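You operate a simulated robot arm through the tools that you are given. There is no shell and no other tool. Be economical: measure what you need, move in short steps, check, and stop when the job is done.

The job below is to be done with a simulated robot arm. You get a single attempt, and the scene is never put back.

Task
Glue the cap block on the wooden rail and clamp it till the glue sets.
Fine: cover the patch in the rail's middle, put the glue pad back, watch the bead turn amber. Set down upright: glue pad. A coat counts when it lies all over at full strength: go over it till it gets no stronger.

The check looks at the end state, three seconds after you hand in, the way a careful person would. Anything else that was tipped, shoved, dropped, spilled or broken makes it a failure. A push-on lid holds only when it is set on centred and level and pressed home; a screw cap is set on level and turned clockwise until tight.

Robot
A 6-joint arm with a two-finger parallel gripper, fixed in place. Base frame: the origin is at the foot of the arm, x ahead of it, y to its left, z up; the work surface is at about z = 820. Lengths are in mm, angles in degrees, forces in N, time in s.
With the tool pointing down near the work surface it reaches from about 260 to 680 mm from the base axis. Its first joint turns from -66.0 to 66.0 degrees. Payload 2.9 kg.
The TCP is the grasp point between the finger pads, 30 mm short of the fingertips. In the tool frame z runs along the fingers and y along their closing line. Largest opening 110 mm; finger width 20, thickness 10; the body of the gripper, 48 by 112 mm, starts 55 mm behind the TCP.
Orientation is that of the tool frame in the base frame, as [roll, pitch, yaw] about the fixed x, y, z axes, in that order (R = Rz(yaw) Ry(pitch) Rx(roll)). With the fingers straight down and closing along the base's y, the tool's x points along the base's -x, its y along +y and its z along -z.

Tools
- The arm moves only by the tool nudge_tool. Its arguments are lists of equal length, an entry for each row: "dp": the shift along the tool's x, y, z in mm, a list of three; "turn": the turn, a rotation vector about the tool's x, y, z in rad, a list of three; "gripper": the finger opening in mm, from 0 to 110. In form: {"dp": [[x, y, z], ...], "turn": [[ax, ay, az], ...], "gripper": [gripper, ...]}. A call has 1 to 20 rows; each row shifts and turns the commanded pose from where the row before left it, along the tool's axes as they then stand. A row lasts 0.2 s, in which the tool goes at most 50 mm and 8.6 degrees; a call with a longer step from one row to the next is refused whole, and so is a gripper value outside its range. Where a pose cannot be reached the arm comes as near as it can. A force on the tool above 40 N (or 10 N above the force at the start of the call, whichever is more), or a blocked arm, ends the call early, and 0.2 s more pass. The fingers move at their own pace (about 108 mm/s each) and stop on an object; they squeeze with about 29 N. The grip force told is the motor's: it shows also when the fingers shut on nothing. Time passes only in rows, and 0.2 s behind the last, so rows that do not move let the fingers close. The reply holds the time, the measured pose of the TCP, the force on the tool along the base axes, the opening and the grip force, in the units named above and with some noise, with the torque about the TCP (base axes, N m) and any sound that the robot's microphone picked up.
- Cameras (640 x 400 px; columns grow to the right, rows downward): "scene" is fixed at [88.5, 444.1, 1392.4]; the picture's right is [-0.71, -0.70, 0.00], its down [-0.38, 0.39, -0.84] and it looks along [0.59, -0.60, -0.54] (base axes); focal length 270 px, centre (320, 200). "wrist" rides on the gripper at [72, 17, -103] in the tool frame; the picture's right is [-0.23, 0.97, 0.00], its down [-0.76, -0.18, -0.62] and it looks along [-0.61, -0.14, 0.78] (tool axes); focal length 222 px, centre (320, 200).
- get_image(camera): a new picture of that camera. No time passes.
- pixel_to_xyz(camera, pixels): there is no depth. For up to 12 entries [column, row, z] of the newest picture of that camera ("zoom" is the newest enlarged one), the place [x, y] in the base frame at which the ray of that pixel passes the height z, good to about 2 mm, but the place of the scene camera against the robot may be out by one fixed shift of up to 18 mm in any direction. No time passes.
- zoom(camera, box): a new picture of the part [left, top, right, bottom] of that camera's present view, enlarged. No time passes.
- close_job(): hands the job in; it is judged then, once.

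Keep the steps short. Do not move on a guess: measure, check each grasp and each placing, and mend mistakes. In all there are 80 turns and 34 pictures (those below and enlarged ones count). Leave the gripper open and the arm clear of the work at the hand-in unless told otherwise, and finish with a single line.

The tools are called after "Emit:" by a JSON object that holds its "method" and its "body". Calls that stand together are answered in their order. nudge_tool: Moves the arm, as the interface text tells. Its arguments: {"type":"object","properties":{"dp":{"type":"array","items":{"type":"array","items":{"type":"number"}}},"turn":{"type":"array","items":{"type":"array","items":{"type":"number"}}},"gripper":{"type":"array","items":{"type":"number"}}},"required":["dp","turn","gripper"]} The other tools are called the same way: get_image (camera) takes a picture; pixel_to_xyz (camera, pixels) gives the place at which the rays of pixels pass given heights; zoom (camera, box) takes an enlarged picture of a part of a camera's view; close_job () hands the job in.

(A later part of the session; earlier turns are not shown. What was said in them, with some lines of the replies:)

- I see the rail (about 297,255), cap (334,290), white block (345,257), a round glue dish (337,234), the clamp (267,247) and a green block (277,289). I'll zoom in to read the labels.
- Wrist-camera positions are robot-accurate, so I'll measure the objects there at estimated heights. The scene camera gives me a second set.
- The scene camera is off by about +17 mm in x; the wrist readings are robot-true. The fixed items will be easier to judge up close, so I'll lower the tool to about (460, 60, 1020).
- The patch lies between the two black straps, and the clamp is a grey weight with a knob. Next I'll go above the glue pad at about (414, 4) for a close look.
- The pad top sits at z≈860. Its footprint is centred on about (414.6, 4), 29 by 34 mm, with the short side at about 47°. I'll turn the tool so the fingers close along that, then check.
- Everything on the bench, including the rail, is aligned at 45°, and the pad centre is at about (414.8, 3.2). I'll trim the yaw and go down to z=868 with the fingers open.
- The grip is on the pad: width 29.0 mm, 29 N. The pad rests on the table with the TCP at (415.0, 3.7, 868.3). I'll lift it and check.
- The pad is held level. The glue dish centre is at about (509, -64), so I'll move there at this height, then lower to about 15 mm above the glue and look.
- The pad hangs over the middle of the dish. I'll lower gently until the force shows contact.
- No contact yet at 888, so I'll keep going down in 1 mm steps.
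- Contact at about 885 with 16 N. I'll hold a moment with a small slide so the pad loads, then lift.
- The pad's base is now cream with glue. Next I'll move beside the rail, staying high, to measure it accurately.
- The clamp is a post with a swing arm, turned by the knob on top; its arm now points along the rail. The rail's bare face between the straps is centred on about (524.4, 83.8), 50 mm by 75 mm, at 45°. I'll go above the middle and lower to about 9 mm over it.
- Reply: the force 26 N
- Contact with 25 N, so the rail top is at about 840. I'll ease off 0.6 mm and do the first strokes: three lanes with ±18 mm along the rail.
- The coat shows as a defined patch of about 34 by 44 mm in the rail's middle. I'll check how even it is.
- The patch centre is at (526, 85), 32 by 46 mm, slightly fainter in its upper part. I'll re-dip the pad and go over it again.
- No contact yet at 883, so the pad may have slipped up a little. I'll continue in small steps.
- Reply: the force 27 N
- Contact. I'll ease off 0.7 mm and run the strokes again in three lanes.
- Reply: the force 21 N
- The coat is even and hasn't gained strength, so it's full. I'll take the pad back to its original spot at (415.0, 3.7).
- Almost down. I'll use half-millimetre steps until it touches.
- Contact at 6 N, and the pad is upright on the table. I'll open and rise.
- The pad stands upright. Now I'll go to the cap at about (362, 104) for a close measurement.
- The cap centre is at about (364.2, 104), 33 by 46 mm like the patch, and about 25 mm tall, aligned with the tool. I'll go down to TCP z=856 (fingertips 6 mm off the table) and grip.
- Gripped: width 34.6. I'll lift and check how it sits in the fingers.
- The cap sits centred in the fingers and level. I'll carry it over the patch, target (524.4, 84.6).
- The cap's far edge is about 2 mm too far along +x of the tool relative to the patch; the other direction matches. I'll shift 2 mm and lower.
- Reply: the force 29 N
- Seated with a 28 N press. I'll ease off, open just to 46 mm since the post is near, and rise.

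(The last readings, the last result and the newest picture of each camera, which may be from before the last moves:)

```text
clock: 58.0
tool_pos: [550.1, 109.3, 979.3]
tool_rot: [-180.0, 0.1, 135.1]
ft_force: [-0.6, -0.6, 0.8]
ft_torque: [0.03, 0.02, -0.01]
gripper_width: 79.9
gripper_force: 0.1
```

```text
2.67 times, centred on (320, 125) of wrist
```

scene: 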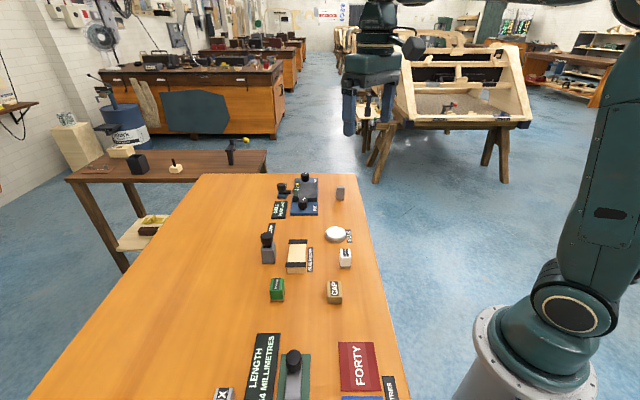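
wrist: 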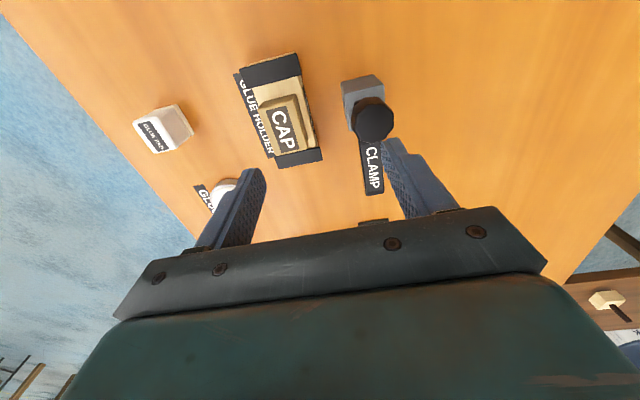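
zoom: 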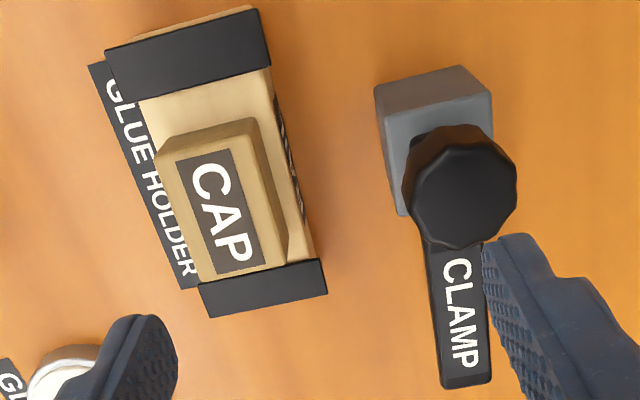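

Emit:
{"method": "pixel_to_xyz", "body": {"camera": "zoom", "pixels": [[463, 193, 890], [463, 193, 905], [463, 193, 920], [442, 388, 870], [490, 378, 870], [428, 250, 870], [483, 245, 870], [376, 90, 865], [491, 95, 865], [401, 215, 865], [156, 155, 866], [255, 120, 866]]}}

```text
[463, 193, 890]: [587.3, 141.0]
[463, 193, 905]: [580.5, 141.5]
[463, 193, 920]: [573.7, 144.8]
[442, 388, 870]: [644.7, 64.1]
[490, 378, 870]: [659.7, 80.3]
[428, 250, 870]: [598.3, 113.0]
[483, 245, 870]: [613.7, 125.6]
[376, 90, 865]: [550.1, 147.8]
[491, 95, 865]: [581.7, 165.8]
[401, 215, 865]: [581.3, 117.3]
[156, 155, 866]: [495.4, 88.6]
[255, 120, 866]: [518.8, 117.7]
```

The cap lies well on the patch. The clamp knob is centred at about (579.5, 142) on the post, with its top near z=912. The arm points at -45°, is about 100 mm long, and needs to swing 90° clockwise over the cap. I'll move over the knob and pre-turn the wrist back to yaw 180 so there is room for the swing.

Emit:
{"method": "nudge_tool", "body": {"dp": [[1.1, 22, 0], [1.2, 22, 0], [0, 0, 0], [0, 0, 0], [0, 0, 0], [0, 0, 0], [0, 0, 0], [0, 0, 0], [0, 0, 0]], "turn": [[0, 0, 0], [0, 0, 0], [0, 0, -0.131], [0, 0, -0.131], [0, 0, -0.131], [0, 0, -0.131], [0, 0, -0.131], [0, 0, -0.131], [0, 0, 0]], "gripper": [80, 80, 80, 80, 80, 80, 80, 80, 80]}}

Emit:
{"method": "zoom", "body": {"camera": "wrist", "box": [200, 50, 440, 220]}}

```text
clock: 60.0
tool_pos: [579.4, 141.0, 978.7]
tool_rot: [180.0, 0.1, -179.7]
ft_force: [-0.8, 0.0, -0.2]
ft_torque: [-0.04, 0.02, -0.01]
gripper_width: 79.8
gripper_force: 0.2
```

```text
2.35 times, centred on (320, 135) of wrist
```

zoom: 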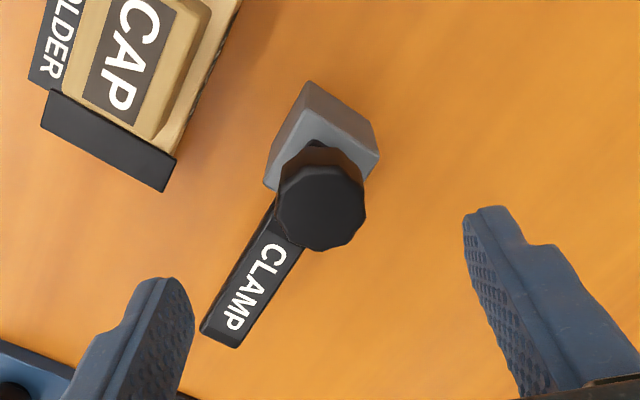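

Emit:
{"method": "pixel_to_xyz", "body": {"camera": "zoom", "pixels": [[320, 208, 905], [320, 208, 912], [275, 208, 912], [366, 208, 912], [320, 245, 912], [202, 328, 875], [240, 348, 875], [308, 82, 865], [379, 155, 865], [265, 183, 865]]}}

```text
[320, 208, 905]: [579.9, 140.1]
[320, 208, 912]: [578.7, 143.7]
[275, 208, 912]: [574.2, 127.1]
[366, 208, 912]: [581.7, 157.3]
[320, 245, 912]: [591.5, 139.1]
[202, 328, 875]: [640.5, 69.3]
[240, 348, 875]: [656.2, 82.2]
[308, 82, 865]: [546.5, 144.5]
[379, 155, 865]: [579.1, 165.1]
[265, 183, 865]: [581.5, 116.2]
```

The knob centre is confirmed at about (579, 141.5), 31 mm across. I'll descend to TCP z≈923 and close.

Emit:
{"method": "nudge_tool", "body": {"dp": [[0, 0.3, 20], [0, 0, 20], [0, 0, 10], [0, 0, 5.5], [0, 0, 0], [0, 0, 0], [0, 0, 0], [0, 0, 0], [0, 0, 0]], "turn": [[0, 0, 0], [0, 0, 0], [0, 0, 0], [0, 0, 0], [0, 0, 0], [0, 0, 0], [0, 0, 0], [0, 0, 0], [0, 0, 0]], "gripper": [80, 80, 80, 80, 60, 40, 20, 10, 10]}}

```text
clock: 62.0
tool_pos: [579.9, 141.7, 922.0]
tool_rot: [-179.9, 0.1, -179.8]
ft_force: [0.3, 0.9, -2.5]
ft_torque: [0.05, -0.24, -0.06]
gripper_width: 30.4
gripper_force: 45.1
```

Knob gripped at 30.4 mm. First a small trial turn clockwise of about 17°.

Emit:
{"method": "nudge_tool", "body": {"dp": [[0, 0, 0], [0, 0, 0], [0, 0, 0], [0, 0, 0]], "turn": [[0, 0, 0.1], [0, 0, 0.1], [0, 0, 0.1], [0, 0, 0]], "gripper": [10, 10, 10, 10]}}

Emit:
{"method": "zoom", "body": {"camera": "scene", "box": [230, 190, 350, 290]}}

```text
clock: 63.0
tool_pos: [580.0, 142.4, 923.3]
tool_rot: [180.0, 0.0, 163.0]
ft_force: [4.1, -0.2, -2.9]
ft_torque: [0.17, 0.73, -0.01]
gripper_width: 30.7
gripper_force: 45.1
```

```text
4.00 times, centred on (290, 240) of scene
```

zoom: 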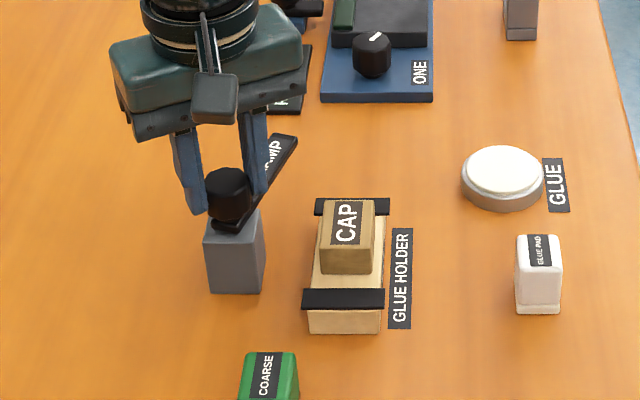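

The arm swings with the knob, clockwise towards the cap. I'll continue in two stretches, watching the force.

Emit:
{"method": "nudge_tool", "body": {"dp": [[0, 0, 0], [0, 0, 0], [0, 0, 0], [0, 0, 0], [0, 0, 0], [0, 0, 0]], "turn": [[0, 0, 0.13], [0, 0, 0.13], [0, 0, 0.13], [0, 0, 0.13], [0, 0, 0.13], [0, 0, 0]], "gripper": [10, 10, 10, 10, 10, 10]}}

Emit:
{"method": "nudge_tool", "body": {"dp": [[0, 0, 0], [0, 0, 0], [0, 0, 0], [0, 0, 0], [0, 0, 0], [0, 0, 0]], "turn": [[0, 0, 0.12], [0, 0, 0.12], [0, 0, 0.12], [0, 0, 0.12], [0, 0, 0.12], [0, 0, 0]], "gripper": [10, 10, 10, 10, 10, 10]}}

```text
clock: 64.4
tool_pos: [579.7, 141.8, 923.8]
tool_rot: [179.9, 0.0, 125.6]
ft_force: [3.7, -2.8, -5.8]
ft_torque: [-0.01, -0.09, 0.04]
gripper_width: 30.8
gripper_force: 44.7
```

```text
clock: 65.8
tool_pos: [578.8, 141.0, 923.4]
tool_rot: [-180.0, 0.0, 91.2]
ft_force: [4.4, -4.5, -7.3]
ft_torque: [0.14, -0.21, -0.02]
gripper_width: 30.5
gripper_force: 44.6
```

Turned about 89° without trouble. I'll look at the arm over the cap.

Emit:
{"method": "zoom", "body": {"camera": "scene", "box": [240, 210, 340, 285]}}

```text
5.33 times, centred on (290, 248) of scene
```

zoom: 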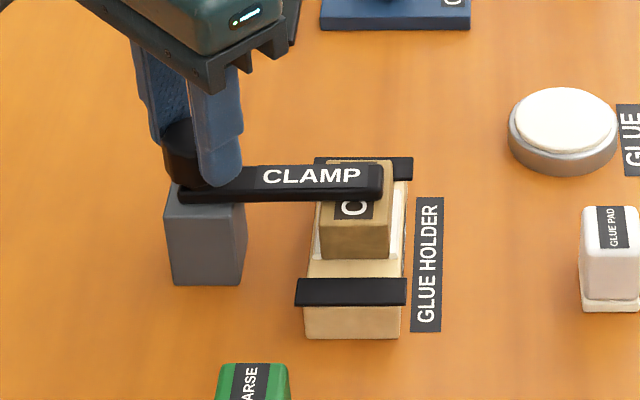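

The arm now lies across the cap and a white bead shows along the cap's edges, so the joint is pressed. I'll let go of the knob, rise clear, and wait.

Emit:
{"method": "nudge_tool", "body": {"dp": [[0, 0, 0], [0, 0, 0], [0, 0, 0], [0, 0, -15], [0, 0, -30], [0, 0, -40], [0, 0, -40], [0, 0, 0], [0, 0, 0], [0, 0, 0], [0, 0, 0], [0, 0, 0], [0, 0, 0], [0, 0, 0], [0, 0, 0], [0, 0, 0], [0, 0, 0], [0, 0, 0], [0, 0, 0], [0, 0, 0]], "turn": [[0, 0, 0], [0, 0, 0], [0, 0, 0], [0, 0, 0], [0, 0, 0], [0, 0, 0], [0, 0, 0], [0, 0, 0], [0, 0, 0], [0, 0, 0], [0, 0, 0], [0, 0, 0], [0, 0, 0], [0, 0, 0], [0, 0, 0], [0, 0, 0], [0, 0, 0], [0, 0, 0], [0, 0, 0], [0, 0, 0]], "gripper": [50, 80, 80, 80, 80, 80, 80, 80, 80, 80, 80, 80, 80, 80, 80, 80, 80, 80, 80, 80]}}

Emit:
{"method": "nudge_tool", "body": {"dp": [[0, 0, 0], [0, 0, 0], [0, 0, 0], [0, 0, 0], [0, 0, 0], [0, 0, 0], [0, 0, 0], [0, 0, 0], [0, 0, 0], [0, 0, 0], [0, 0, 0], [0, 0, 0], [0, 0, 0], [0, 0, 0], [0, 0, 0], [0, 0, 0], [0, 0, 0], [0, 0, 0], [0, 0, 0], [0, 0, 0]], "turn": [[0, 0, 0], [0, 0, 0], [0, 0, 0], [0, 0, 0], [0, 0, 0], [0, 0, 0], [0, 0, 0], [0, 0, 0], [0, 0, 0], [0, 0, 0], [0, 0, 0], [0, 0, 0], [0, 0, 0], [0, 0, 0], [0, 0, 0], [0, 0, 0], [0, 0, 0], [0, 0, 0], [0, 0, 0], [0, 0, 0]], "gripper": [80, 80, 80, 80, 80, 80, 80, 80, 80, 80, 80, 80, 80, 80, 80, 80, 80, 80, 80, 80]}}

Emit:
{"method": "zoom", "body": {"camera": "scene", "box": [250, 210, 350, 285]}}

```text
clock: 70.0
tool_pos: [581.0, 140.5, 1049.3]
tool_rot: [180.0, 0.0, 91.2]
ft_force: [-0.1, -0.3, 0.1]
ft_torque: [0.0, -0.02, 0.02]
gripper_width: 80.1
gripper_force: 0.0
```

```text
clock: 74.2
tool_pos: [580.2, 140.5, 1048.7]
tool_rot: [-179.9, 0.0, 91.4]
ft_force: [-0.1, -0.3, -1.0]
ft_torque: [0.0, -0.03, 0.01]
gripper_width: 79.8
gripper_force: 0.1
```

```text
5.33 times, centred on (300, 248) of scene
```

zoom: 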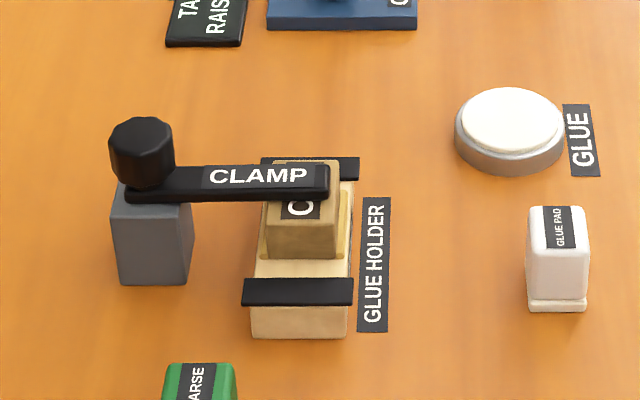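

The bead is turning amber and the clamp holds on its own. I'll wait another 8 s, then compare.

Emit:
{"method": "nudge_tool", "body": {"dp": [[0, 0, 0], [0, 0, 0], [0, 0, 0], [0, 0, 0], [0, 0, 0], [0, 0, 0], [0, 0, 0], [0, 0, 0], [0, 0, 0], [0, 0, 0], [0, 0, 0], [0, 0, 0], [0, 0, 0], [0, 0, 0], [0, 0, 0], [0, 0, 0], [0, 0, 0], [0, 0, 0], [0, 0, 0], [0, 0, 0]], "turn": [[0, 0, 0], [0, 0, 0], [0, 0, 0], [0, 0, 0], [0, 0, 0], [0, 0, 0], [0, 0, 0], [0, 0, 0], [0, 0, 0], [0, 0, 0], [0, 0, 0], [0, 0, 0], [0, 0, 0], [0, 0, 0], [0, 0, 0], [0, 0, 0], [0, 0, 0], [0, 0, 0], [0, 0, 0], [0, 0, 0]], "gripper": [80, 80, 80, 80, 80, 80, 80, 80, 80, 80, 80, 80, 80, 80, 80, 80, 80, 80, 80, 80]}}

Emit:
{"method": "nudge_tool", "body": {"dp": [[0, 0, 0], [0, 0, 0], [0, 0, 0], [0, 0, 0], [0, 0, 0], [0, 0, 0], [0, 0, 0], [0, 0, 0], [0, 0, 0], [0, 0, 0], [0, 0, 0], [0, 0, 0], [0, 0, 0], [0, 0, 0], [0, 0, 0], [0, 0, 0], [0, 0, 0], [0, 0, 0], [0, 0, 0], [0, 0, 0]], "turn": [[0, 0, 0], [0, 0, 0], [0, 0, 0], [0, 0, 0], [0, 0, 0], [0, 0, 0], [0, 0, 0], [0, 0, 0], [0, 0, 0], [0, 0, 0], [0, 0, 0], [0, 0, 0], [0, 0, 0], [0, 0, 0], [0, 0, 0], [0, 0, 0], [0, 0, 0], [0, 0, 0], [0, 0, 0], [0, 0, 0]], "gripper": [80, 80, 80, 80, 80, 80, 80, 80, 80, 80, 80, 80, 80, 80, 80, 80, 80, 80, 80, 80]}}

Emit:
{"method": "zoom", "body": {"camera": "scene", "box": [250, 210, 350, 285]}}

```text
clock: 78.4
tool_pos: [580.5, 140.2, 1048.3]
tool_rot: [180.0, 0.0, 91.3]
ft_force: [0.9, 0.3, 0.6]
ft_torque: [-0.03, 0.02, 0.0]
gripper_width: 80.1
gripper_force: 0.1
```

```text
clock: 82.6
tool_pos: [580.3, 140.6, 1048.7]
tool_rot: [179.9, 0.0, 91.3]
ft_force: [-0.2, 0.3, -1.0]
ft_torque: [0.01, 0.02, -0.01]
gripper_width: 79.9
gripper_force: 0.0
```

```text
5.33 times, centred on (300, 248) of scene
```

zoom: 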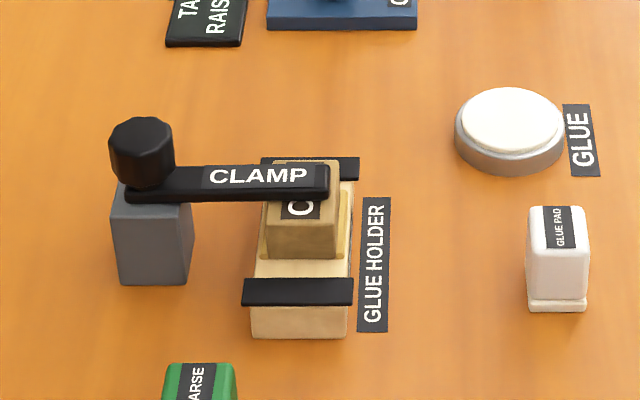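

The bead is amber and hasn't changed over the last 8 s, so the glue has set. The pad stands upright in its place, and the gripper is open and clear. Handing in.

Emit:
{"method": "close_job", "body": {}}

```text
The job is handed in.
```

The cap block is glued to the rail's middle patch and still clamped, the bead turned amber, and the glue pad is back upright in its place.
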